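You operate a simulated robot arm through the tools that you are given. There is no shell and no other tool. Be economical: measure what you need, move in short steps, check, and stop when the job is done.

You run a simulated two-armed robot. Do the job below in one go: nothing can be reset, and whatever is moved stays where it is left.

TASK
Pick up the tag labelled "No 91" with one hand, pass it to the other hand and put it on the top of the grey sheet rack. Stack the small carton labelled "fuses" from the end of the bench by the small grey shelf on top of the small carton marked "lamps". Fetch the fuse carton from the end of the bench by the small grey shelf and set it on the top shelf of the blue rack. Turn the zero knob to -3. Open the grey drawer, take the red label corner piece on the end of the bench by the small grey shelf and put it away in the inside of the grey drawer and shut the drawer again. Pull the middle cart drawer open. The order is free. Set down upright: fuse carton, red label corner piece.

It is judged by the outcome, as a careful person would: the job done as asked, and still so three seconds after it is handed in. It fails if anything else is knocked over, pushed out of place, dropped, spilled or broken. Flat cloth is picked up by pressing the open fingertips on it (5 to 10 N) and closing them slowly along it; thin cloth reads only 2 to 8 mm in the jaws.

THE ROBOT
Two 7-joint arms with three-finger grippers on one trunk, on a base that drives. Base frame: it is fixed to the floor where the robot stands at the start and does not move with it; the origin is under the middle of the robot, x ahead of it, y to its left, z up; the surface under the hand at the start is at about z = 800. Units: mm, degrees, N and s.
The left shoulder is at the start at [30, 124, 1033], the right one opposite. With the tool pointing down near the work surface each hand reaches from about 100 to 780 mm from the robot's upright axis, wherever it stands, measured 20 degrees to its own side. Places, roughly: fuse carton [500, 750, 1000]; grey drawer [300, 2100, 700]; inside of the grey drawer [300, 2100, 700]; middle cart drawer [-2300, 4300, 600]; red label corner piece (5x5x6 cm) [500, 1000, 900]; small carton [250, 750, 1000]; tag [750, 0, 750]; top of the grey sheet rack (22x54 cm) [40, -1680, 820]; top shelf of the blue rack [-1300, 4400, 1400]; zero knob [300, 700, 900]. Payload 2.2 kg a hand.
The tool frame of a hand sits at the grasp point between the pads (the TCP): z along the fingers, y along the line on which they close. The tips reach 28 mm beyond it. Largest opening 102 mm; the body of the gripper starts 71 mm behind the TCP.
Orientation is that of the tool frame in the base frame, as a unit quaternion [w, x, y, z]. With the fingers straight down and closing along the base's y, the tool's x points along the base's -x, its y along +y and its z along -z.

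THE INTERFACE
- The arms move only by the tool step_arm. It takes "left_increments", "right_increments" or both (then of equal length, played together; a hand with none holds still); each is a list of rows, each an object of numbers (a shift or turn left out is 0, a gripper value left out holds the last): "wx", "wy", "wz": the turn, a rotation vector about the tool's x, y, z in degrees; "tx", "ty", "tz": the shift along the tool's x, y, z in mm; "jaw": the opening, from 0 (shut) to 1 (fully open). In form: [{"wx": .., "wy": .., "wz": .., "tx": .., "ty": .., "tz": .., "jaw": ..}, ...]. A call has 1 to 8 rows; each row shifts and turns the commanded pose from where the row before left it, along the tool's axes as they then stand. Rows are played at 5 a second. More than 50 mm and 8.6 degrees between two rows, or a gripper value outside its range, and nothing of the call is played. Where a pose cannot be reached the arm comes as near as it can. A force on the tool above 40 N (or 10 N above the force at the start of the call, whichever is more), or a blocked arm, ends the call early, and 0.2 s more pass. The fingers move at their own pace and stop on an object; they squeeze with about 26 N. The grip force told is the motor's: it shows also when the fingers shut on nothing. Time passes only in rows, and 0.2 s behind the last, so rows that do not move let the fingers close. It gives the time, the measured TCP pose, the force on the tool (base axes), the opening and the grip force at its end, in the units of the frame above (readings bear some noise), with the torque about the TCP (base axes, N m) and any sound that the robot's microphone picked up.
- Cameras (640 x 400 px; columns grow to the right, rows downward): "scene" is now at [18.2, 59, 1750.6]; the picture's right is [0.76, -0.65, 0.00], its down [-0.50, -0.58, -0.64] and it looks along [0.42, 0.49, -0.77] (base axes); focal length 255 px, centre (320, 200). "left" rides on the left gripper at [72, 38, -86] in its tool frame; the picture's right is [-0.46, 0.89, 0.00], its down [-0.60, -0.32, -0.73] and it looks along [-0.65, -0.34, 0.68] (tool axes); focal length 256 px, centre (320, 200). "right" rides on the right gripper at [69, 44, -86] in its tool frame; the picture's right is [-0.53, 0.85, 0.00], its down [-0.58, -0.36, -0.73] and it looks along [-0.62, -0.39, 0.68] (tool axes); focal length 256 px, centre (320, 200). There is no depth. A picture from a camera that has moved, and an enlarged one, comes with that camera's place and axes in the base frame and with its lens.
- snapshot(camera): a new picture of that camera. It takes no simulated time.
- move_column(by): slides the trunk up (or, below 0, down) by that many mm; the arms and the scene camera ride with it, the base frame stays. It gives what a move gives, with no picture.
- drive_base(legs): drives the robot by 1 to 6 legs, each [ahead, left, turn to the left] in mm, mm and degrees, along the robot's own axes; the way and the turn of a leg run together, so that a leg with both is an arc; at most 1500 mm and 180 degrees a leg. The arms and the cameras ride along, it lands a little off, and it stops where it bumps. It gives what a move gives.
- head_to(pan, tilt): turns the head with the scene camera to pan (to the left, within 143 degrees either way) and tilt (down, from -29 to 69), counted from straight ahead of the robot. It gives what a move gives.
- zoom(camera, box): a new picture of the part [left, top, right, bottom] of that camera's present view, enlarged. It takes no simulated time.
- close_job(): hands the job in; it is judged then, once.

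Go step by step. Nothing tells you exact positions but the pictures and the camera data: compare them with the known pose of the tool, close in by small moves and look again before you grip or let go. The budget is 196 turns and 184 pictures, counting those below and the enlarged ones. Unless the task says otherwise, let go and move clear before handing in.

The tools are called after "Request:" as a command line: name --argument value ..., lists and objects as JSON in quotes. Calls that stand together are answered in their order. step_arm: Moves the arms, as the interface text tells. Its arguments: {"type":"object","properties":{"left_increments":{"type":"array","items":{"type":"object","properties":{"wx":{"type":"number"},"wy":{"type":"number"},"wz":{"type":"number"},"tx":{"type":"number"},"ty":{"type":"number"},"tz":{"type":"number"},"jaw":{"type":"number"}}}},"right_increments":{"type":"array","items":{"type":"object","properties":{"wx":{"type":"number"},"wy":{"type":"number"},"wz":{"type":"number"},"tx":{"type":"number"},"ty":{"type":"number"},"tz":{"type":"number"},"jaw":{"type":"number"}}}}},"required":[]} The other tools are called the same way: move_column (by) slides the trunk up or down; drive_base (legs) drives the base; head_to (pan, tilt) turns the head that bears the scene camera; snapshot (camera) takes a picture; zoom (camera, box) takes an enlarged picture of a part of a camera's view; close_job () hands the job in.

At the start:

```text
time: 0.0
left_tool_pos: [298.1, 455.2, 1194.4]
left_ee_rot: [0.0, 0.0, 1.0, -0.001]
left_force: [-0.2, -0.6, 0.4]
left_wrist_torque: [-0.01, -0.02, 0.01]
left_grip_width: 102.4
left_grip_force: 0.0
right_tool_pos: [558.9, 105.5, 1239.4]
right_ee_rot: [0.001, 0.0, 1.0, 0.0]
right_force: [-0.2, 0.9, -0.1]
right_wrist_torque: [-0.02, -0.01, 0.0]
right_grip_width: 102.1
right_grip_force: 0.1
trunk travel left (down, up): [-275.0, 265.0]
robot x, y, heading: [-3.2, 1.3, 0.1]
head pan, tilt: [49.3, 50.0]
```

scene: 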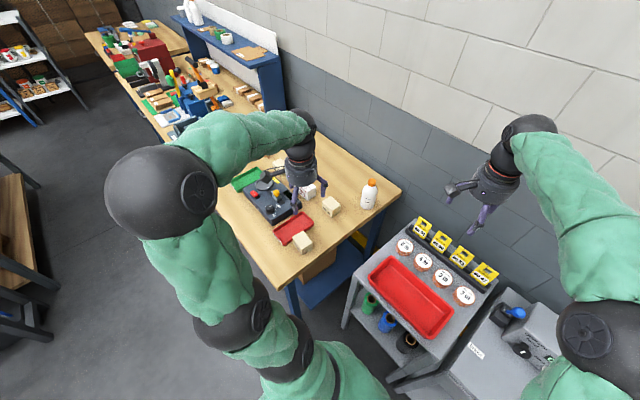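
right: 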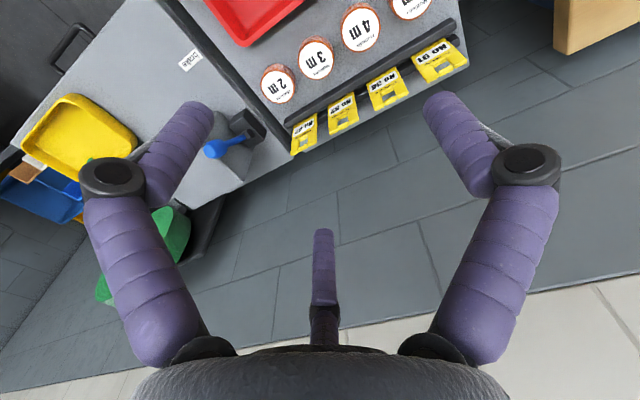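
left: 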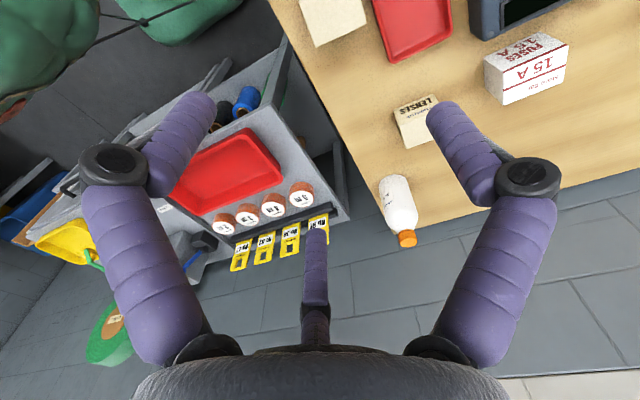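

I see the bench to the left with cartons, and a small grey shelf with yellow tags ahead. I'll zoom in for labels first.

Request:
zoom --camera "scene" --box '[220, 140, 400, 260]'

Request:
zoom --camera "scene" --box '[360, 200, 540, 320]'

Request:
zoom --camera "left" --box '[280, 0, 600, 200]'

Request:
zoom --camera "right" --box '[250, 0, 490, 150]'

```text
3.33 times, centred on (310, 200) of scene
camera zoom: at [18.2, 59.0, 1750.6], right [0.76, -0.65, 0.0], down [-0.5, -0.58, -0.64], along [0.42, 0.49, -0.77], focal length 849 px, centre (353, 200)
```

zoom: 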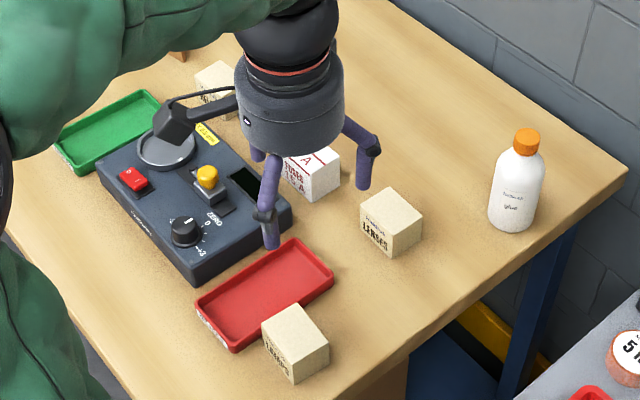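

```text
3.33 times, centred on (450, 260) of scene
camera zoom: at [18.2, 59.0, 1750.6], right [0.76, -0.65, 0.0], down [-0.5, -0.58, -0.64], along [0.42, 0.49, -0.77], focal length 849 px, centre (-113, 0)
```

zoom: 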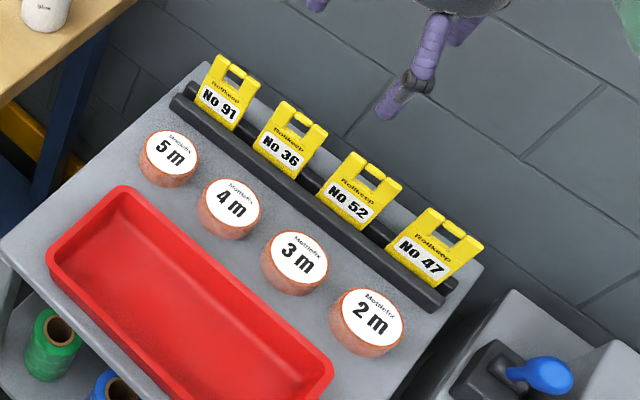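

```text
2.00 times, centred on (440, 100) of left
camera zoom: at [225.3, 494.9, 1280.6], right [0.46, 0.89, 0.0], down [0.6, -0.32, 0.73], along [0.65, -0.34, -0.68], focal length 512 px, centre (80, 400)
```

zoom: 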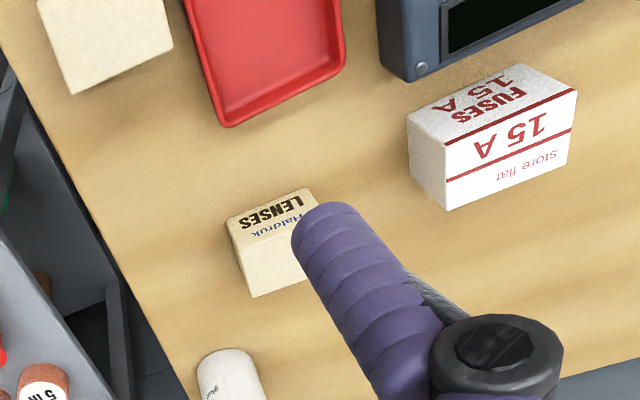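

```text
2.67 times, centred on (370, 75) of right
camera zoom: at [489.7, 149.2, 1326.6], right [0.53, 0.85, 0.0], down [0.58, -0.36, 0.73], along [0.62, -0.39, -0.68], focal length 683 px, centre (187, 533)
```

zoom: 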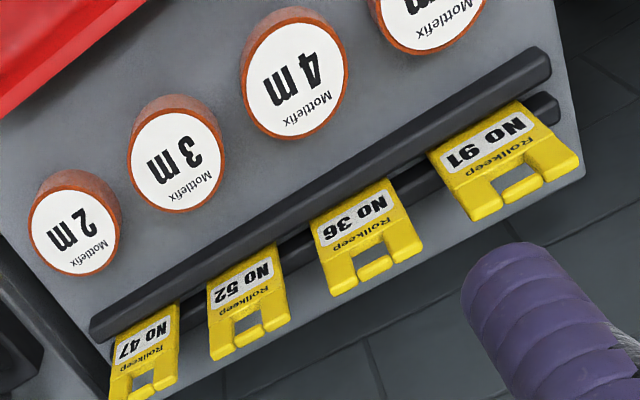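

The left hand hides part of the bench; I move it aside toward me and look again.

Request:
step_arm --left_increments '[{"ty": -40, "tz": -15}, {"ty": -40, "tz": -15}, {"ty": -40, "tz": -15}, {"ty": -40, "tz": -15}, {"ty": -40, "tz": -15}, {"ty": -40}, {"tz": 0}]'

Request:
zoom --camera "scene" --box '[180, 100, 420, 250]'

Request:
head_to --pan 80 --tilt 35

Request:
snapshot --camera "scene"

Request:
head_to --pan -90 --tilt 40

Request:
snapshot --camera "scene"

Request:
head_to --pan 130 --tilt 20

Request:
snapshot --camera "scene"

```text
time: 1.6
left_tool_pos: [301.0, 217.4, 1269.4]
left_ee_rot: [0.0, 0.0, 1.0, 0.0]
left_force: [0.8, 0.3, 0.2]
left_wrist_torque: [0.0, 0.0, 0.0]
left_grip_width: 101.9
left_grip_force: 0.0
right_tool_pos: [559.8, 104.8, 1239.0]
right_ee_rot: [0.0, 0.001, 1.0, 0.0]
right_force: [-0.5, -0.3, 0.1]
right_wrist_torque: [0.0, -0.04, 0.0]
right_grip_width: 101.7
right_grip_force: 0.1
trunk travel left (down, up): [-275.0, 265.0]
robot x, y, heading: [-0.6, -0.5, 0.3]
head pan, tilt: [49.3, 50.0]
```

```text
2.67 times, centred on (300, 175) of scene
camera zoom: at [17.9, 59.6, 1750.6], right [0.76, -0.65, 0.0], down [-0.5, -0.58, -0.64], along [0.42, 0.49, -0.77], focal length 679 px, centre (373, 267)
```

zoom: 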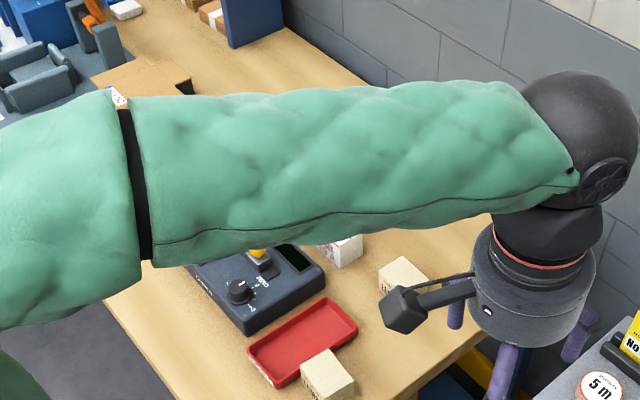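

```text
time: 2.6
left_tool_pos: [300.2, 217.1, 1270.2]
left_ee_rot: [0.0, -0.001, 1.0, 0.0]
left_force: [0.1, -0.4, -0.2]
left_wrist_torque: [0.04, 0.0, -0.02]
left_grip_width: 101.8
left_grip_force: 0.1
right_tool_pos: [560.7, 104.6, 1238.6]
right_ee_rot: [-0.001, 0.0, 1.0, 0.0]
right_force: [0.1, 0.3, -0.3]
right_wrist_torque: [0.0, 0.01, 0.01]
right_grip_width: 102.1
right_grip_force: 0.0
trunk travel left (down, up): [-275.0, 265.0]
robot x, y, heading: [2.3, 1.7, 0.1]
head pan, tilt: [80.0, 35.0]
```

```text
175 pictures are left
camera scene: at [-16.7, 87.3, 1772.3], right [0.98, -0.17, 0.0], down [-0.1, -0.57, -0.82], along [0.14, 0.81, -0.57], focal length 255 px, centre (320, 200)
```

scene: 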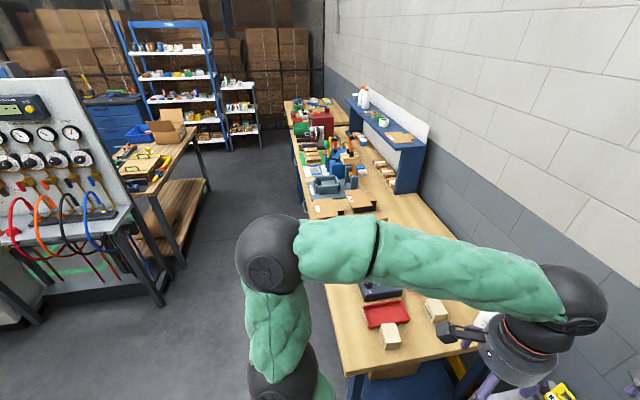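

```text
time: 5.1
left_tool_pos: [300.6, 217.6, 1270.4]
left_ee_rot: [0.001, -0.001, 1.0, 0.001]
left_force: [0.4, -0.5, 0.5]
left_wrist_torque: [-0.01, -0.01, 0.02]
left_grip_width: 102.1
left_grip_force: 0.0
right_tool_pos: [559.8, 105.4, 1239.3]
right_ee_rot: [0.0, 0.0, 1.0, 0.0]
right_force: [-0.3, -0.3, -0.9]
right_wrist_torque: [-0.01, 0.01, 0.0]
right_grip_width: 101.8
right_grip_force: 0.1
trunk travel left (down, up): [-275.0, 265.0]
robot x, y, heading: [-1.5, 1.1, -0.3]
head pan, tilt: [-90.0, 40.0]
```

```text
174 pictures are left
camera scene: at [-32.0, -84.5, 1764.8], right [-1.0, 0.0, 0.0], down [0.0, 0.64, -0.77], along [0.0, -0.77, -0.64], focal length 255 px, centre (320, 200)
```

scene: 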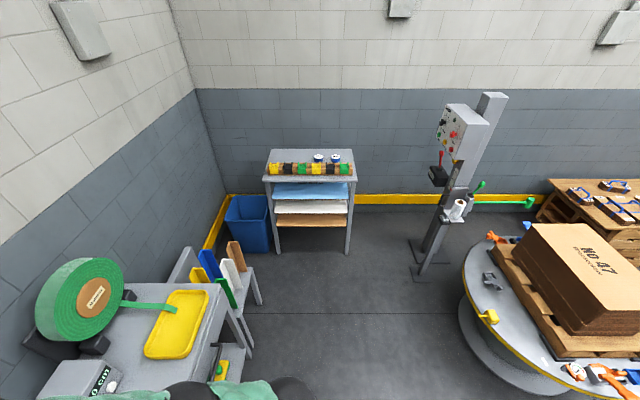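

```text
time: 8.3
left_tool_pos: [301.0, 216.6, 1270.2]
left_ee_rot: [0.0, 0.0, 1.0, -0.001]
left_force: [0.5, 0.1, -0.3]
left_wrist_torque: [0.01, 0.01, 0.01]
left_grip_width: 101.9
left_grip_force: 0.1
right_tool_pos: [560.1, 104.9, 1239.0]
right_ee_rot: [0.0, 0.0, 1.0, 0.0]
right_force: [-0.2, -0.4, 0.0]
right_wrist_torque: [0.02, -0.02, 0.01]
right_grip_width: 102.1
right_grip_force: 0.1
trunk travel left (down, up): [-275.0, 265.0]
robot x, y, heading: [-1.4, 2.3, -0.1]
head pan, tilt: [130.0, 20.0]
```

```text
173 pictures are left
camera scene: at [-91.9, 71.9, 1796.2], right [0.77, 0.64, 0.0], down [0.22, -0.26, -0.94], along [-0.6, 0.72, -0.34], focal length 255 px, centre (320, 200)
```

scene: 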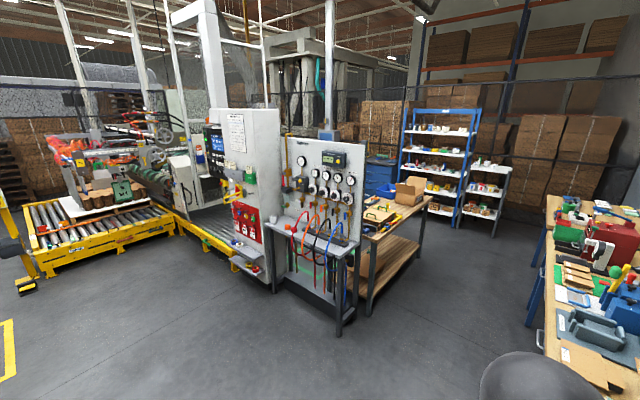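

The sheet rack is to the right, blue rack and cart far left. I'll back off a little and drive left to face the bench end, then look down on it.

Request:
drive_base --legs '[[-200, 0, 0], [0, 700, 0]]'

Request:
head_to --pan 0 --tilt 50

Request:
snapshot --camera "scene"

Request:
snapshot --camera "left"

Request:
snapshot --camera "right"

```text
time: 13.3
left_tool_pos: [102.7, 915.7, 1270.4]
left_ee_rot: [0.0, 0.001, 1.0, 0.001]
left_force: [0.2, 0.1, -0.4]
left_wrist_torque: [-0.03, 0.01, 0.01]
left_grip_width: 102.0
left_grip_force: 0.1
right_tool_pos: [362.1, 803.0, 1239.8]
right_ee_rot: [0.0, 0.002, 1.0, 0.0]
right_force: [-0.1, 0.3, -0.1]
right_wrist_torque: [-0.05, -0.01, 0.0]
right_grip_width: 102.4
right_grip_force: 0.0
trunk travel left (down, up): [-275.0, 265.0]
robot x, y, heading: [-200.7, 701.2, -0.5]
head pan, tilt: [130.0, 20.0]
```

```text
time: 15.4
left_tool_pos: [102.2, 915.9, 1270.7]
left_ee_rot: [0.001, 0.002, 1.0, 0.0]
left_force: [-0.2, -0.2, 0.8]
left_wrist_torque: [0.02, 0.02, -0.02]
left_grip_width: 102.0
left_grip_force: 0.0
right_tool_pos: [361.2, 801.4, 1239.0]
right_ee_rot: [0.0, 0.002, 1.0, 0.0]
right_force: [-0.3, -0.5, 0.4]
right_wrist_torque: [0.03, 0.01, -0.02]
right_grip_width: 102.4
right_grip_force: 0.0
trunk travel left (down, up): [-275.0, 265.0]
robot x, y, heading: [-200.1, 701.4, -0.4]
head pan, tilt: [0.0, 50.0]
```

```text
172 pictures are left
camera scene: at [-153.8, 699.5, 1750.6], right [0.0, -1.0, 0.0], down [-0.77, 0.0, -0.64], along [0.64, 0.0, -0.77], focal length 255 px, centre (320, 200)
```

scene: 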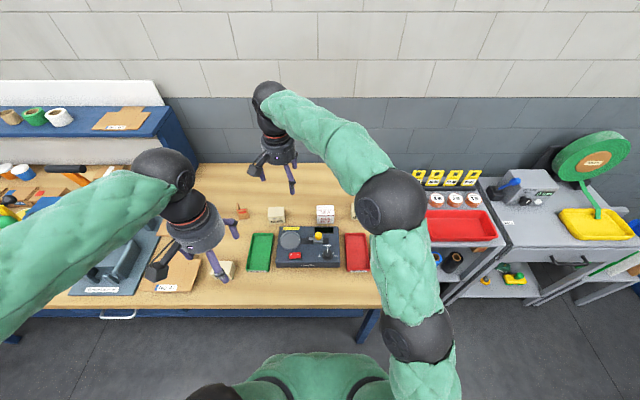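

```text
171 pictures are left
camera left: at [29.2, 953.8, 1356.8], right [0.47, 0.88, 0.0], down [0.6, -0.32, 0.73], along [0.65, -0.34, -0.68], focal length 256 px, centre (320, 200)
```

left: 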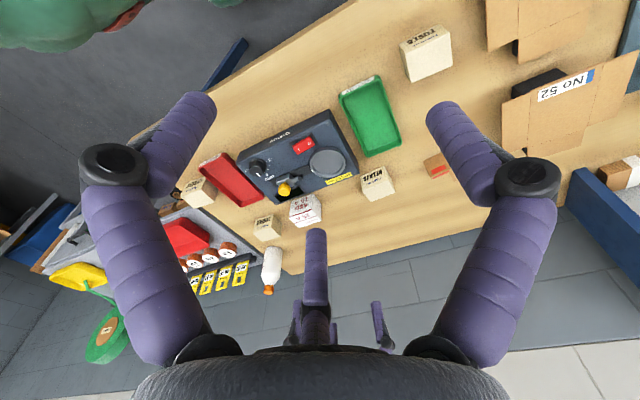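

```text
170 pictures are left
camera right: at [291.4, 846.7, 1326.7], right [0.54, 0.84, 0.0], down [0.58, -0.37, 0.73], along [0.62, -0.39, -0.68], focal length 256 px, centre (320, 200)
```

right: 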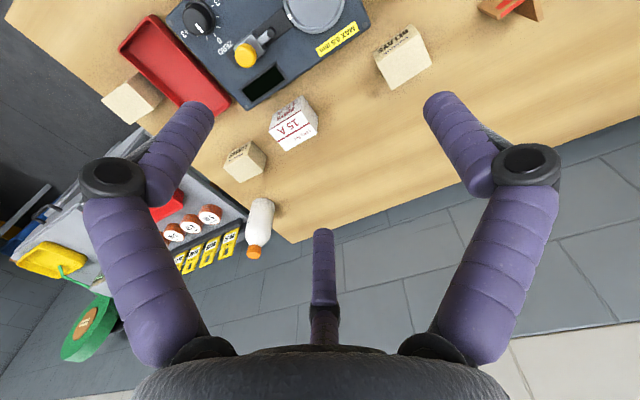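

Four small cartons are around the scale; I zoom in for their labels.

Request:
zoom --camera "left" --box '[330, 10, 510, 130]'

Request:
zoom --camera "right" --box '[200, 0, 560, 225]'

Request:
zoom --camera "left" --box '[160, 120, 460, 300]'

Request:
zoom --camera "scene" --box '[200, 180, 420, 320]'

```text
3.33 times, centred on (420, 70) of left
camera zoom: at [29.2, 953.8, 1356.8], right [0.47, 0.88, 0.0], down [0.6, -0.32, 0.73], along [0.65, -0.34, -0.68], focal length 853 px, centre (-13, 633)
```

zoom: 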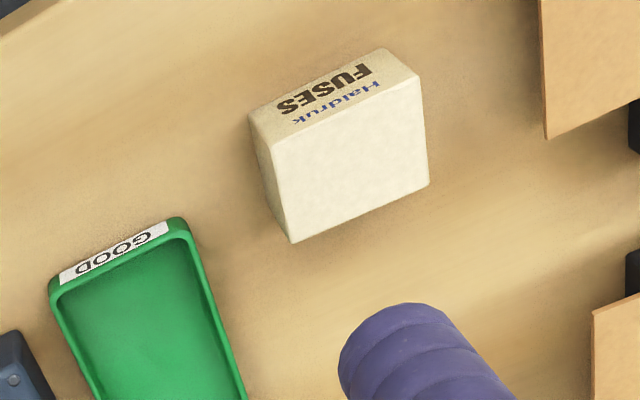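

```text
1.78 times, centred on (380, 112) of right
camera zoom: at [291.4, 846.7, 1326.7], right [0.54, 0.84, 0.0], down [0.58, -0.37, 0.73], along [0.62, -0.39, -0.68], focal length 455 px, centre (213, 356)
```

zoom: 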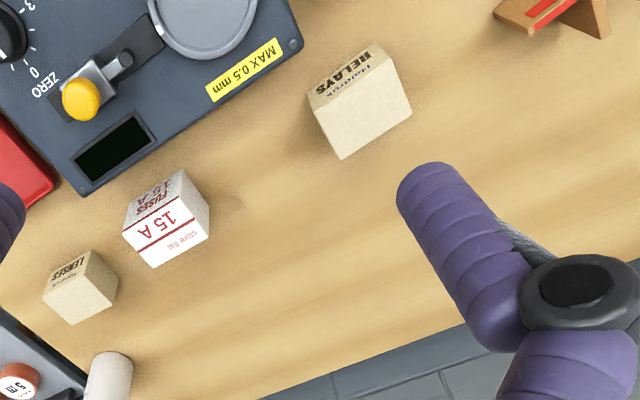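

```text
2.13 times, centred on (310, 210) of left
camera zoom: at [29.2, 953.8, 1356.8], right [0.47, 0.88, 0.0], down [0.6, -0.32, 0.73], along [0.65, -0.34, -0.68], focal length 546 px, centre (341, 179)
```

zoom: 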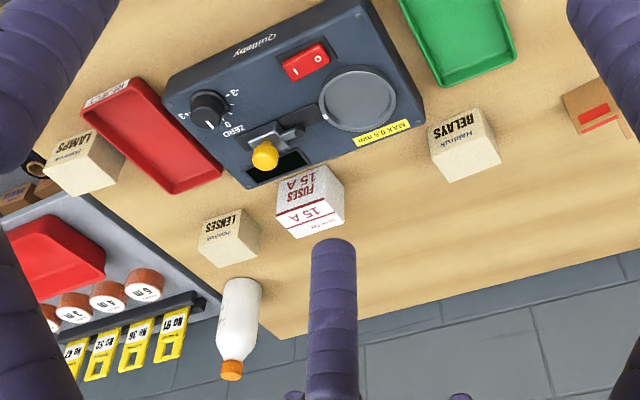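

```text
2.86 times, centred on (310, 250) of scene
camera zoom: at [-153.8, 699.5, 1750.6], right [0.0, -1.0, 0.0], down [-0.77, 0.0, -0.64], along [0.64, 0.0, -0.77], focal length 728 px, centre (349, 57)
```

zoom: 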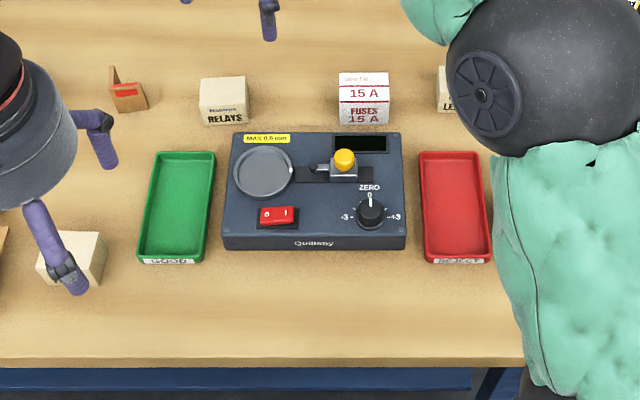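

Found it: FUSES carton front-left (~[240,1030]), LAMPS by the red tray front-right. I move the left hand over the fuses carton.

Request:
step_arm --left_increments '[{"tx": -25, "ty": 20, "tz": 35}, {"tx": -25, "ty": 20, "tz": 35}, {"tx": -25, "ty": 20, "tz": 35}, {"tx": -25, "ty": 20, "tz": 35}, {"tx": -25, "ty": 20, "tz": 30}, {}]'

Request:
snapshot --camera "left"

Request:
snapshot --camera "scene"

```text
time: 16.8
left_tool_pos: [227.6, 1017.0, 1100.3]
left_ee_rot: [0.001, 0.002, 1.0, 0.002]
left_force: [-1.2, 0.0, -0.3]
left_wrist_torque: [0.01, -0.03, 0.01]
left_grip_width: 102.1
left_grip_force: 0.0
right_tool_pos: [361.0, 802.8, 1240.3]
right_ee_rot: [0.0, 0.002, 1.0, 0.0]
right_force: [-0.2, 0.0, -0.5]
right_wrist_torque: [0.0, -0.06, 0.01]
right_grip_width: 102.0
right_grip_force: 0.1
trunk travel left (down, up): [-275.0, 265.0]
robot x, y, heading: [-200.7, 698.0, 0.1]
head pan, tilt: [0.0, 50.0]
```

```text
165 pictures are left
camera left: at [154.3, 1054.9, 1187.2], right [0.47, 0.88, 0.0], down [0.6, -0.32, 0.73], along [0.65, -0.34, -0.68], focal length 256 px, centre (320, 200)
```

left: 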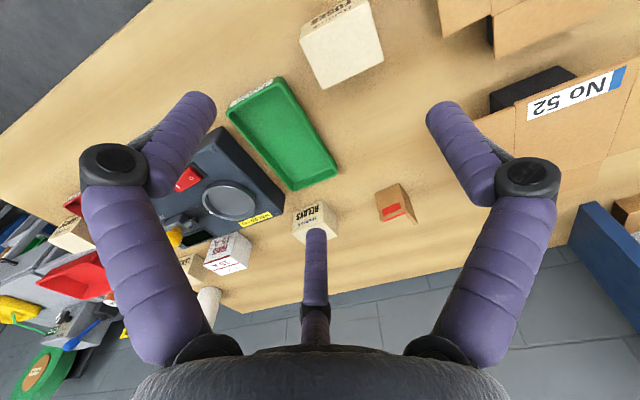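

```text
164 pictures are left
camera scene: at [-155.1, 698.9, 1750.7], right [0.0, -1.0, 0.0], down [-0.77, 0.0, -0.64], along [0.64, 0.0, -0.77], focal length 255 px, centre (320, 200)
```

scene: 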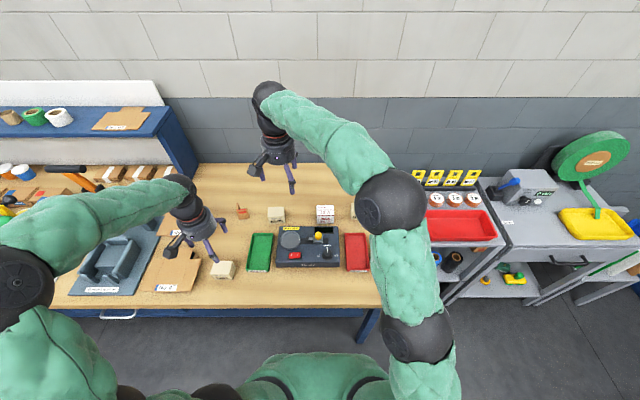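

Request:
zoom --camera "scene" --box '[180, 200, 300, 280]'

Request:
zoom --camera "left" --box '[280, 0, 400, 100]'

Request:
zoom --camera "scene" --box '[220, 190, 380, 290]'

```text
5.00 times, centred on (240, 240) of scene
camera zoom: at [-155.1, 698.9, 1750.7], right [0.0, -1.0, 0.0], down [-0.77, 0.0, -0.64], along [0.64, 0.0, -0.77], focal length 1273 px, centre (720, 0)
```

zoom: 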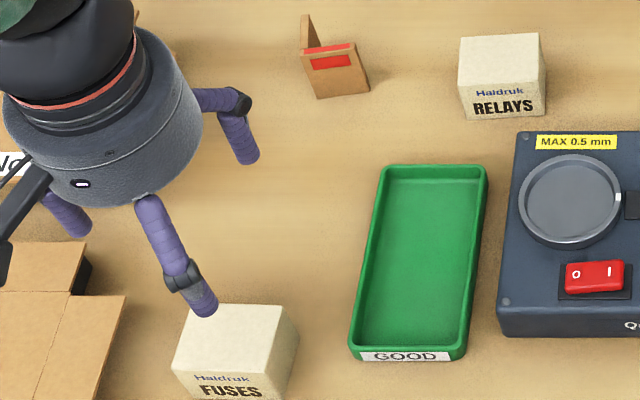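

```text
4.00 times, centred on (340, 50) of left
camera zoom: at [154.3, 1054.9, 1187.2], right [0.47, 0.88, 0.0], down [0.6, -0.32, 0.73], along [0.65, -0.34, -0.68], focal length 1024 px, centre (240, 800)
```

zoom: 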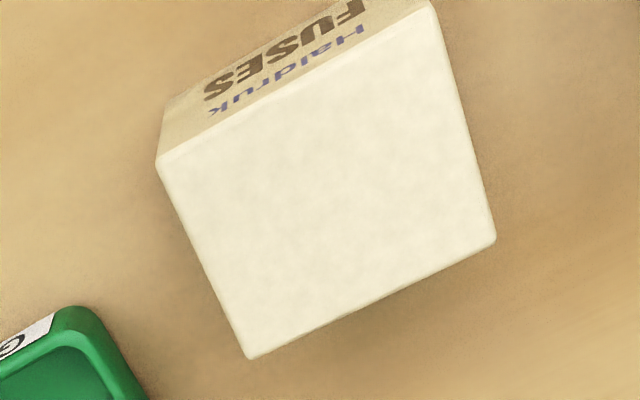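

```text
4.00 times, centred on (300, 240) of scene
camera zoom: at [-155.1, 698.9, 1750.7], right [0.0, -1.0, 0.0], down [-0.77, 0.0, -0.64], along [0.64, 0.0, -0.77], focal length 1018 px, centre (400, 40)
```

zoom: 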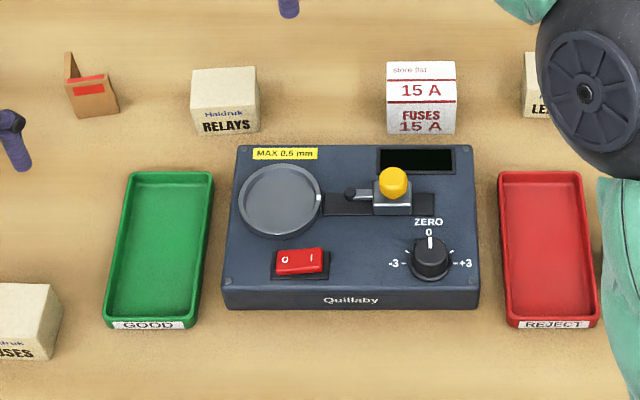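

Fuses carton measured: about 50×64, centre ≈[231,1036], top ≈930, bench ≈875. I lower over it and check before gripping.

Request:
step_arm --left_increments '[{"tx": -3, "ty": 19}, {"tz": 45}, {"tz": 45}, {"tz": 30}, {}]'

Request:
snapshot --camera "left"

Request:
zoom --camera "scene" --box '[160, 210, 280, 290]'

```text
time: 18.0
left_tool_pos: [228.9, 1033.4, 981.1]
left_ee_rot: [0.001, 0.001, 1.0, -0.001]
left_force: [-0.2, 0.3, 0.1]
left_wrist_torque: [-0.03, -0.02, 0.01]
left_grip_width: 102.2
left_grip_force: 0.1
right_tool_pos: [361.8, 802.0, 1239.7]
right_ee_rot: [0.0, 0.002, 1.0, 0.0]
right_force: [0.6, -1.3, -0.5]
right_wrist_torque: [-0.02, -0.05, 0.0]
right_grip_width: 102.0
right_grip_force: 0.0
trunk travel left (down, up): [-275.0, 265.0]
robot x, y, heading: [-199.7, 697.8, -0.0]
head pan, tilt: [0.0, 50.0]
```

```text
160 pictures are left
camera left: at [156.8, 1072.0, 1066.8], right [0.47, 0.88, 0.0], down [0.6, -0.32, 0.73], along [0.65, -0.34, -0.68], focal length 256 px, centre (320, 200)
```

left: 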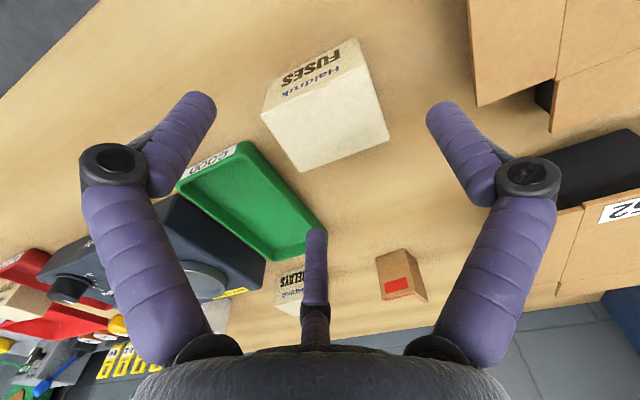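

```text
5.00 times, centred on (220, 250) of scene
camera zoom: at [-154.2, 699.3, 1750.7], right [0.0, -1.0, 0.0], down [-0.77, 0.0, -0.64], along [0.64, 0.0, -0.77], focal length 1273 px, centre (820, -50)
```

zoom: 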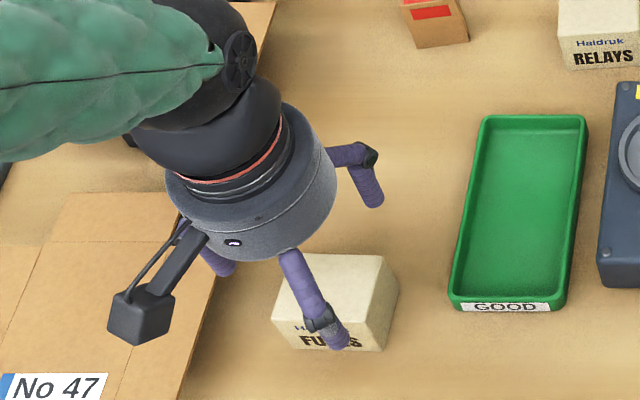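

The pictures show three fingers at 120°; I'll partly close the gripper in free air to see how they really move.

Request:
step_arm --left_increments '[{"tz": -20}, {"jaw": 0.3}, {}, {}]'

Request:
snapshot --camera "left"

Request:
zoom --camera "scene" --box '[160, 210, 280, 290]'

```text
time: 19.0
left_tool_pos: [230.9, 1033.3, 998.8]
left_ee_rot: [0.0, 0.002, 1.0, 0.0]
left_force: [-0.6, 0.0, 0.3]
left_wrist_torque: [0.01, 0.01, -0.01]
left_grip_width: 30.5
left_grip_force: 0.2
right_tool_pos: [362.2, 802.2, 1240.2]
right_ee_rot: [0.0, 0.003, 1.0, 0.001]
right_force: [0.0, 0.3, 0.3]
right_wrist_torque: [0.01, 0.04, -0.02]
right_grip_width: 102.0
right_grip_force: 0.1
trunk travel left (down, up): [-275.0, 265.0]
robot x, y, heading: [-201.4, 698.1, -0.2]
head pan, tilt: [0.0, 50.0]
```

```text
158 pictures are left
camera left: at [157.7, 1072.4, 1086.6], right [0.47, 0.88, 0.0], down [0.6, -0.32, 0.73], along [0.65, -0.34, -0.68], focal length 256 px, centre (320, 200)
```

left: 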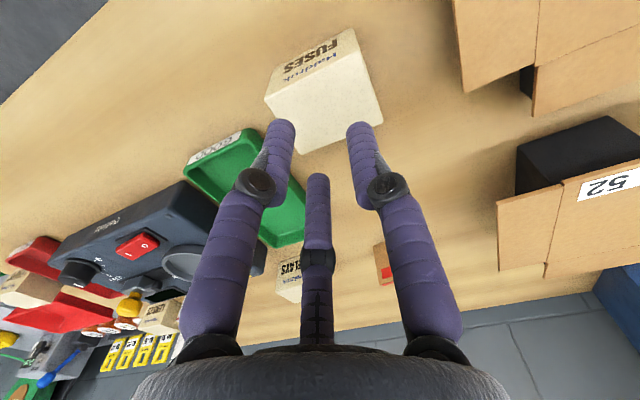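

```text
5.00 times, centred on (220, 250) of scene
camera zoom: at [-153.5, 699.6, 1750.6], right [0.0, -1.0, 0.0], down [-0.77, 0.0, -0.64], along [0.64, 0.0, -0.77], focal length 1273 px, centre (820, -50)
```

zoom: 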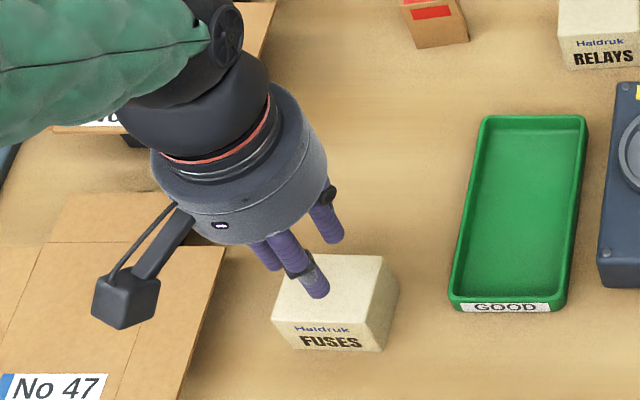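

Request:
step_arm --left_increments '[{"jaw": 1.0}, {}, {"ty": 2, "tz": 40}, {"tz": 45}, {"jaw": 0.4}, {"jaw": 0.4}, {}]'

Request:
snapshot --camera "left"

Request:
zoom --camera "scene" --box '[160, 210, 280, 290]'

```text
time: 20.6
left_tool_pos: [231.0, 1033.7, 912.7]
left_ee_rot: [0.0, 0.002, 1.0, 0.0]
left_force: [-0.8, 0.3, 2.8]
left_wrist_torque: [-0.08, -0.01, -0.01]
left_grip_width: 58.5
left_grip_force: 26.2
right_tool_pos: [360.7, 802.6, 1239.7]
right_ee_rot: [0.0, 0.001, 1.0, 0.001]
right_force: [0.1, 0.2, -0.6]
right_wrist_torque: [-0.01, 0.04, -0.01]
right_grip_width: 102.2
right_grip_force: 0.0
trunk travel left (down, up): [-275.0, 265.0]
robot x, y, heading: [-198.6, 701.0, -0.1]
head pan, tilt: [0.0, 50.0]
```

```text
156 pictures are left
camera left: at [158.3, 1073.6, 1000.1], right [0.47, 0.88, 0.0], down [0.6, -0.32, 0.73], along [0.65, -0.34, -0.68], focal length 256 px, centre (320, 200)
```

left: 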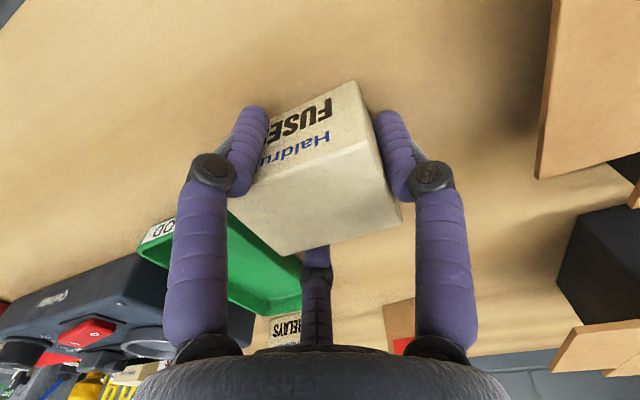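

```text
5.00 times, centred on (220, 250) of scene
camera zoom: at [-154.1, 699.4, 1750.6], right [0.0, -1.0, 0.0], down [-0.77, 0.0, -0.64], along [0.64, 0.0, -0.77], focal length 1273 px, centre (820, -50)
```

zoom: 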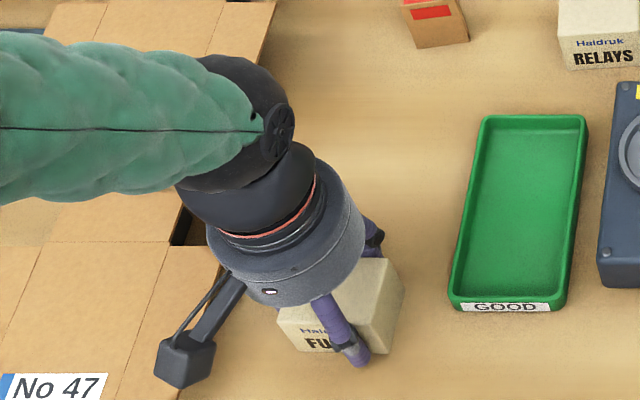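

Gripped at 58 mm. I lift it and drive right to face the LAMPS carton.

Request:
step_arm --left_increments '[{"tz": -15}, {"tz": -45}, {"tz": -45}, {"tz": -45}, {}]'

Request:
drive_base --legs '[[0, -450, 0]]'

Request:
snapshot --camera "scene"

Request:
snapshot --camera "left"

```text
time: 21.8
left_tool_pos: [230.8, 1034.5, 1065.1]
left_ee_rot: [-0.001, 0.002, 1.0, 0.0]
left_force: [0.2, 0.2, -1.0]
left_wrist_torque: [-0.02, 0.05, -0.01]
left_grip_width: 58.6
left_grip_force: 26.0
right_tool_pos: [362.6, 803.3, 1238.3]
right_ee_rot: [0.0, 0.001, 1.0, 0.001]
right_force: [0.6, 0.8, 0.3]
right_wrist_torque: [0.03, 0.04, -0.03]
right_grip_width: 102.1
right_grip_force: 0.1
trunk travel left (down, up): [-275.0, 265.0]
robot x, y, heading: [-197.0, 700.2, -0.1]
head pan, tilt: [0.0, 50.0]
```

```text
time: 24.6
left_tool_pos: [228.9, 584.7, 1065.9]
left_ee_rot: [0.0, -0.001, 1.0, 0.001]
left_force: [0.2, -0.3, -0.5]
left_wrist_torque: [0.02, 0.02, 0.01]
left_grip_width: 58.1
left_grip_force: 26.0
right_tool_pos: [360.7, 353.2, 1240.1]
right_ee_rot: [0.0, -0.001, 1.0, 0.0]
right_force: [0.9, -0.8, -0.2]
right_wrist_torque: [0.05, 0.0, 0.02]
right_grip_width: 101.9
right_grip_force: 0.1
trunk travel left (down, up): [-275.0, 265.0]
robot x, y, heading: [-198.0, 248.8, 0.0]
head pan, tilt: [0.0, 50.0]
```

```text
154 pictures are left
camera scene: at [-153.9, 248.3, 1750.6], right [0.0, -1.0, 0.0], down [-0.77, 0.0, -0.64], along [0.64, 0.0, -0.77], focal length 255 px, centre (320, 200)
```

scene: 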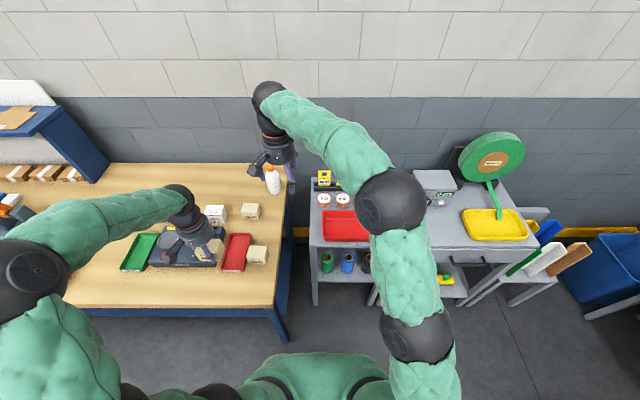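

```text
153 pictures are left
camera left: at [155.2, 623.9, 1152.4], right [0.46, 0.89, 0.0], down [0.6, -0.32, 0.73], along [0.65, -0.34, -0.68], focal length 256 px, centre (320, 200)
```

left: 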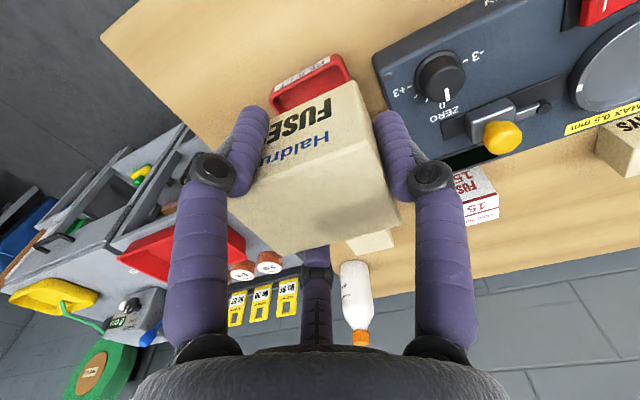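

Request:
zoom --camera "scene" --box '[210, 215, 300, 275]'

```text
6.67 times, centred on (255, 245) of scene
camera zoom: at [-153.9, 248.3, 1750.6], right [0.0, -1.0, 0.0], down [-0.77, 0.0, -0.64], along [0.64, 0.0, -0.77], focal length 1698 px, centre (753, -100)
```

zoom: 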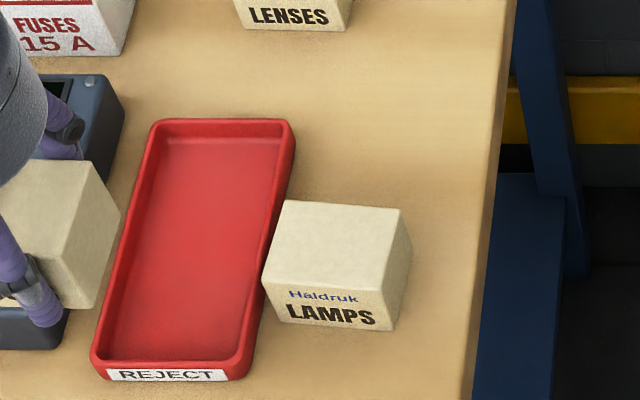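

LAMPS carton centre ≈[286,472], yawed about −6.5°. I bring the fuses carton above it, then check.

Request:
step_arm --left_increments '[{"tx": -20, "ty": -38}, {"tx": -20, "ty": -38}, {"tx": -20, "ty": -37}, {"wz": 6.5}, {"tz": 30}, {"tz": 30}, {}]'

Request:
zoom --camera "scene" --box '[200, 195, 320, 275]'

Request:
snapshot --camera "left"

```text
time: 26.2
left_tool_pos: [287.6, 471.8, 1005.8]
left_ee_rot: [0.0, 0.055, 0.998, 0.0]
left_force: [-0.3, -0.9, -0.7]
left_wrist_torque: [0.02, 0.02, 0.0]
left_grip_width: 58.4
left_grip_force: 25.9
right_tool_pos: [361.4, 353.8, 1239.6]
right_ee_rot: [0.0, -0.001, 1.0, 0.0]
right_force: [0.5, -0.6, -0.6]
right_wrist_torque: [0.05, 0.0, -0.03]
right_grip_width: 102.1
right_grip_force: 0.1
trunk travel left (down, up): [-275.0, 265.0]
robot x, y, heading: [-196.9, 249.1, 0.3]
head pan, tilt: [0.0, 50.0]
```

```text
5.00 times, centred on (260, 235) of scene
camera zoom: at [-154.0, 249.0, 1750.6], right [0.0, -1.0, 0.0], down [-0.77, 0.0, -0.64], along [0.64, 0.0, -0.77], focal length 1273 px, centre (620, 25)
```

zoom: 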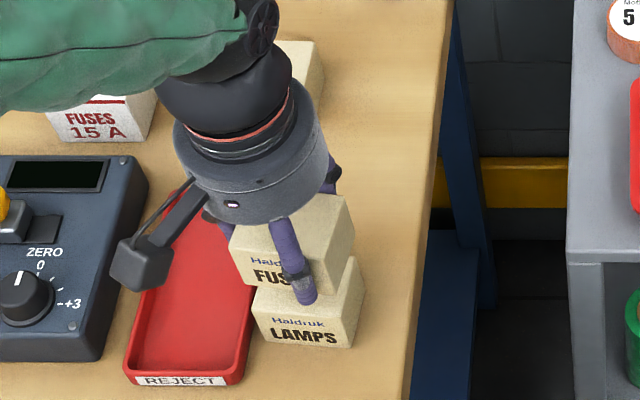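

```text
150 pictures are left
camera left: at [219.0, 518.4, 1093.2], right [0.56, 0.83, 0.0], down [0.56, -0.38, 0.73], along [0.61, -0.41, -0.68], focal length 256 px, centre (320, 200)
```

left: 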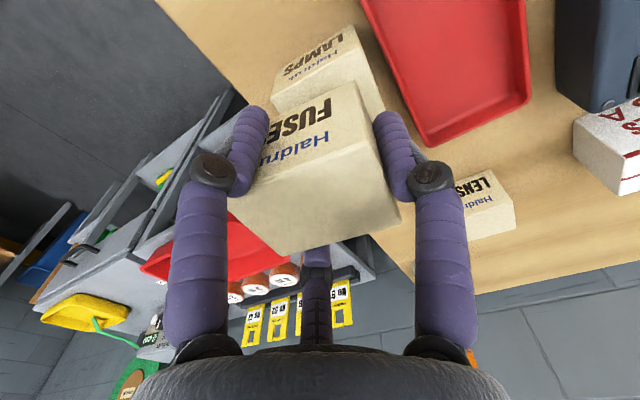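

Well aligned; I lower it in small steps until contact.

Request:
step_arm --left_increments '[{"tx": 4, "tz": 20}, {"tz": 10}, {"tz": 3}, {}]'

Request:
zoom --camera "scene" --box '[215, 215, 305, 275]'

```text
time: 27.2
left_tool_pos: [284.7, 472.6, 972.5]
left_ee_rot: [0.0, 0.056, 0.998, 0.001]
left_force: [0.3, -1.4, -0.9]
left_wrist_torque: [-0.01, -0.02, -0.02]
left_grip_width: 58.3
left_grip_force: 25.9
right_tool_pos: [360.4, 354.2, 1239.0]
right_ee_rot: [0.0, -0.001, 1.0, 0.0]
right_force: [0.5, 0.4, 0.0]
right_wrist_torque: [0.0, -0.03, 0.0]
right_grip_width: 102.1
right_grip_force: 0.0
trunk travel left (down, up): [-275.0, 265.0]
robot x, y, heading: [-199.7, 248.3, 0.1]
head pan, tilt: [0.0, 50.0]
```

```text
6.67 times, centred on (260, 245) of scene
camera zoom: at [-153.9, 249.2, 1750.6], right [0.0, -1.0, 0.0], down [-0.77, 0.0, -0.64], along [0.64, 0.0, -0.77], focal length 1698 px, centre (720, -100)
```

zoom: 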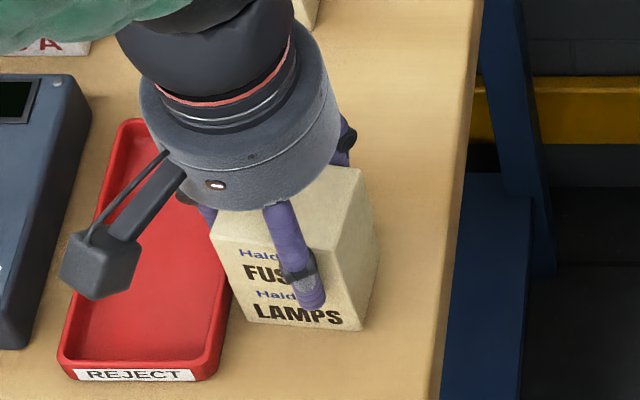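

Request:
step_arm --left_increments '[{"tz": 2}, {"tz": 2}, {}]'

Request:
step_arm --left_increments '[{"tz": 2}, {"tz": 1.5}, {}]'

```text
time: 28.0
left_tool_pos: [283.5, 473.4, 968.7]
left_ee_rot: [0.0, 0.055, 0.998, 0.0]
left_force: [0.4, -1.0, 0.0]
left_wrist_torque: [0.02, 0.03, 0.0]
left_grip_width: 58.3
left_grip_force: 25.9
right_tool_pos: [361.6, 354.1, 1238.4]
right_ee_rot: [0.0, -0.001, 1.0, 0.001]
right_force: [-0.2, -0.1, 0.2]
right_wrist_torque: [0.01, 0.0, -0.01]
right_grip_width: 102.1
right_grip_force: 0.1
trunk travel left (down, up): [-275.0, 265.0]
robot x, y, heading: [-197.9, 250.1, 0.1]
head pan, tilt: [0.0, 50.0]
```

```text
time: 28.8
left_tool_pos: [283.1, 472.3, 965.5]
left_ee_rot: [-0.001, 0.056, 0.998, 0.0]
left_force: [0.6, 0.0, -1.2]
left_wrist_torque: [0.0, -0.02, -0.01]
left_grip_width: 58.6
left_grip_force: 25.5
right_tool_pos: [361.6, 354.2, 1239.3]
right_ee_rot: [0.0, -0.001, 1.0, 0.0]
right_force: [-0.4, 0.0, -0.9]
right_wrist_torque: [0.03, 0.0, -0.03]
right_grip_width: 102.1
right_grip_force: 0.1
trunk travel left (down, up): [-275.0, 265.0]
robot x, y, heading: [-198.9, 249.9, -0.1]
head pan, tilt: [0.0, 50.0]
```

Request:
step_arm --left_increments '[{"tz": 2}, {"tz": 2}, {}]'

Request:
step_arm --left_increments '[{"tz": 2}, {"tz": 1}, {}]'

Request:
zoom --camera "scene" --box '[215, 215, 305, 275]'

```text
time: 29.6
left_tool_pos: [285.1, 473.3, 962.9]
left_ee_rot: [0.002, 0.056, 0.998, 0.001]
left_force: [-0.5, -1.5, 16.3]
left_wrist_torque: [-0.14, 0.14, -0.03]
left_grip_width: 58.7
left_grip_force: 25.9
right_tool_pos: [361.8, 353.9, 1240.8]
right_ee_rot: [0.0, 0.0, 1.0, 0.0]
right_force: [0.2, 0.6, -0.5]
right_wrist_torque: [0.02, 0.02, 0.04]
right_grip_width: 102.0
right_grip_force: 0.1
trunk travel left (down, up): [-275.0, 265.0]
robot x, y, heading: [-199.3, 246.5, 0.0]
head pan, tilt: [0.0, 50.0]
```

```text
time: 30.4
left_tool_pos: [284.8, 473.2, 957.4]
left_ee_rot: [0.0, 0.055, 0.998, 0.0]
left_force: [1.1, -1.0, 8.0]
left_wrist_torque: [-0.24, -0.02, 0.01]
left_grip_width: 58.4
left_grip_force: 26.5
right_tool_pos: [361.4, 354.1, 1239.6]
right_ee_rot: [0.0, 0.0, 1.0, 0.0]
right_force: [-0.7, -0.2, 0.4]
right_wrist_torque: [0.01, 0.02, -0.01]
right_grip_width: 101.9
right_grip_force: 0.1
trunk travel left (down, up): [-275.0, 265.0]
robot x, y, heading: [-199.5, 246.6, 0.1]
head pan, tilt: [0.0, 50.0]
```

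```text
6.67 times, centred on (260, 245) of scene
camera zoom: at [-154.1, 248.9, 1750.6], right [0.0, -1.0, 0.0], down [-0.77, 0.0, -0.64], along [0.64, 0.0, -0.77], focal length 1698 px, centre (720, -100)
```

zoom: 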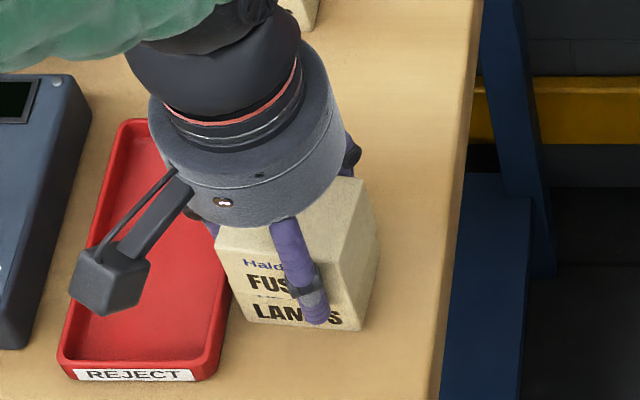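

It is seated on LAMPS; I release and rise.

Request:
step_arm --left_increments '[{"jaw": 0.75}, {"jaw": 0.9}, {}, {"tz": -30}, {"tz": -45}, {"tz": -45}, {"tz": -45}]'

Request:
snapshot --camera "scene"

Request:
zoom --camera "scene" --box '[120, 185, 300, 285]'

```text
time: 32.0
left_tool_pos: [281.1, 472.4, 1121.5]
left_ee_rot: [0.0, 0.057, 0.998, 0.0]
left_force: [-0.7, 0.6, -0.8]
left_wrist_torque: [0.02, -0.01, 0.05]
left_grip_width: 91.9
left_grip_force: 0.0
right_tool_pos: [360.7, 354.9, 1240.6]
right_ee_rot: [0.001, -0.001, 1.0, 0.0]
right_force: [-0.1, 0.4, 0.7]
right_wrist_torque: [0.0, -0.02, 0.0]
right_grip_width: 102.0
right_grip_force: 0.1
trunk travel left (down, up): [-275.0, 265.0]
robot x, y, heading: [-197.3, 248.7, 0.1]
head pan, tilt: [0.0, 50.0]
```

```text
147 pictures are left
camera scene: at [-154.9, 249.0, 1750.6], right [0.0, -1.0, 0.0], down [-0.77, 0.0, -0.64], along [0.64, 0.0, -0.77], focal length 255 px, centre (320, 200)
```

scene: 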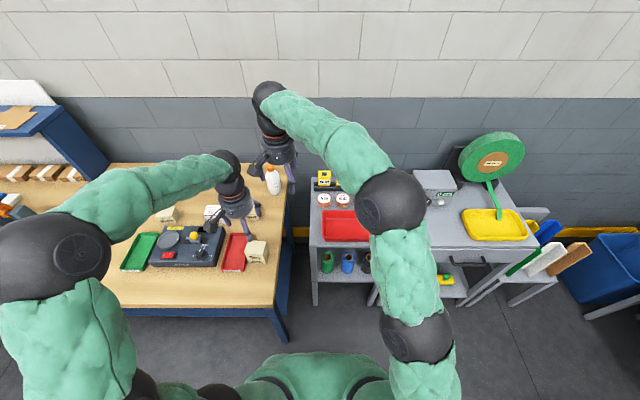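

```text
3.56 times, centred on (210, 235) of scene
camera zoom: at [-154.9, 249.0, 1750.6], right [0.0, -1.0, 0.0], down [-0.77, 0.0, -0.64], along [0.64, 0.0, -0.77], focal length 905 px, centre (711, 76)
```

zoom: 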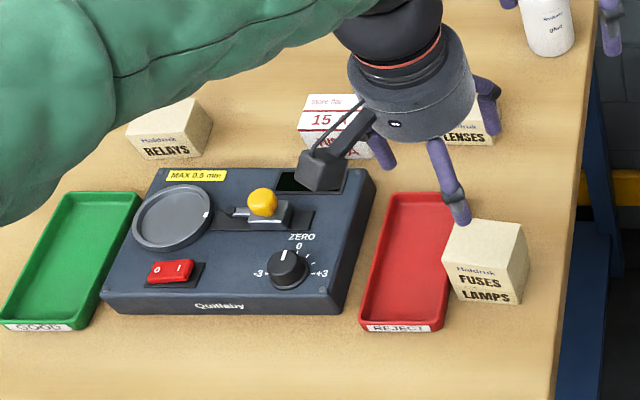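

The stack is good. Next the zero knob: I drive left 250 and bring the left hand above it.

Request:
drive_base --legs '[[0, 250, 0]]'

Request:
step_arm --left_increments '[{"wz": -6.5}, {"tx": 10, "ty": -20}, {"tx": 10, "ty": -20}, {}]'

Request:
snapshot --camera "left"

Request:
zoom --camera "scene" --box '[210, 205, 330, 285]'

```text
time: 33.8
left_tool_pos: [281.8, 725.0, 1122.4]
left_ee_rot: [0.0, 0.055, 0.998, 0.0]
left_force: [0.6, -0.2, -0.5]
left_wrist_torque: [-0.02, -0.03, -0.04]
left_grip_width: 91.7
left_grip_force: 0.0
right_tool_pos: [359.6, 605.5, 1239.8]
right_ee_rot: [0.0, -0.002, 1.0, 0.0]
right_force: [-0.1, 0.7, -0.1]
right_wrist_torque: [-0.04, 0.02, 0.04]
right_grip_width: 101.9
right_grip_force: 0.1
trunk travel left (down, up): [-275.0, 265.0]
robot x, y, heading: [-198.8, 501.4, 0.3]
head pan, tilt: [0.0, 50.0]
```

```text
time: 34.4
left_tool_pos: [274.1, 707.9, 1122.7]
left_ee_rot: [0.003, -0.006, 1.0, -0.001]
left_force: [-0.3, -0.3, -0.1]
left_wrist_torque: [0.01, 0.05, 0.06]
left_grip_width: 91.6
left_grip_force: 0.1
right_tool_pos: [360.0, 600.9, 1240.6]
right_ee_rot: [-0.002, -0.007, 1.0, -0.003]
right_force: [0.8, -1.3, 1.0]
right_wrist_torque: [0.15, 0.11, 0.06]
right_grip_width: 102.1
right_grip_force: 0.1
trunk travel left (down, up): [-275.0, 265.0]
robot x, y, heading: [-198.7, 497.0, 0.3]
head pan, tilt: [0.0, 50.0]
stopped in row 3 (right hand): the force on the tool passed its limit at 54 N (the readings are from after the stop); the commanded pose is now the measured one
```

```text
145 pictures are left
camera left: at [199.6, 745.2, 1209.6], right [0.45, 0.89, 0.0], down [0.6, -0.31, 0.73], along [0.65, -0.33, -0.68], focal length 256 px, centre (320, 200)
```

left: 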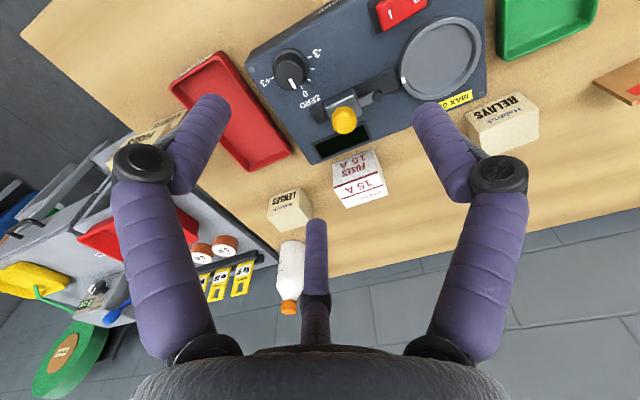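

```text
5.00 times, centred on (270, 245) of scene
camera zoom: at [-154.9, 499.0, 1750.6], right [0.0, -1.0, 0.0], down [-0.77, 0.0, -0.64], along [0.64, 0.0, -0.77], focal length 1273 px, centre (570, -25)
```

zoom: 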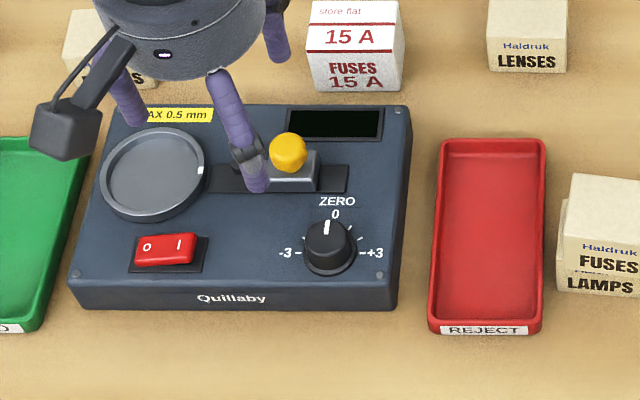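

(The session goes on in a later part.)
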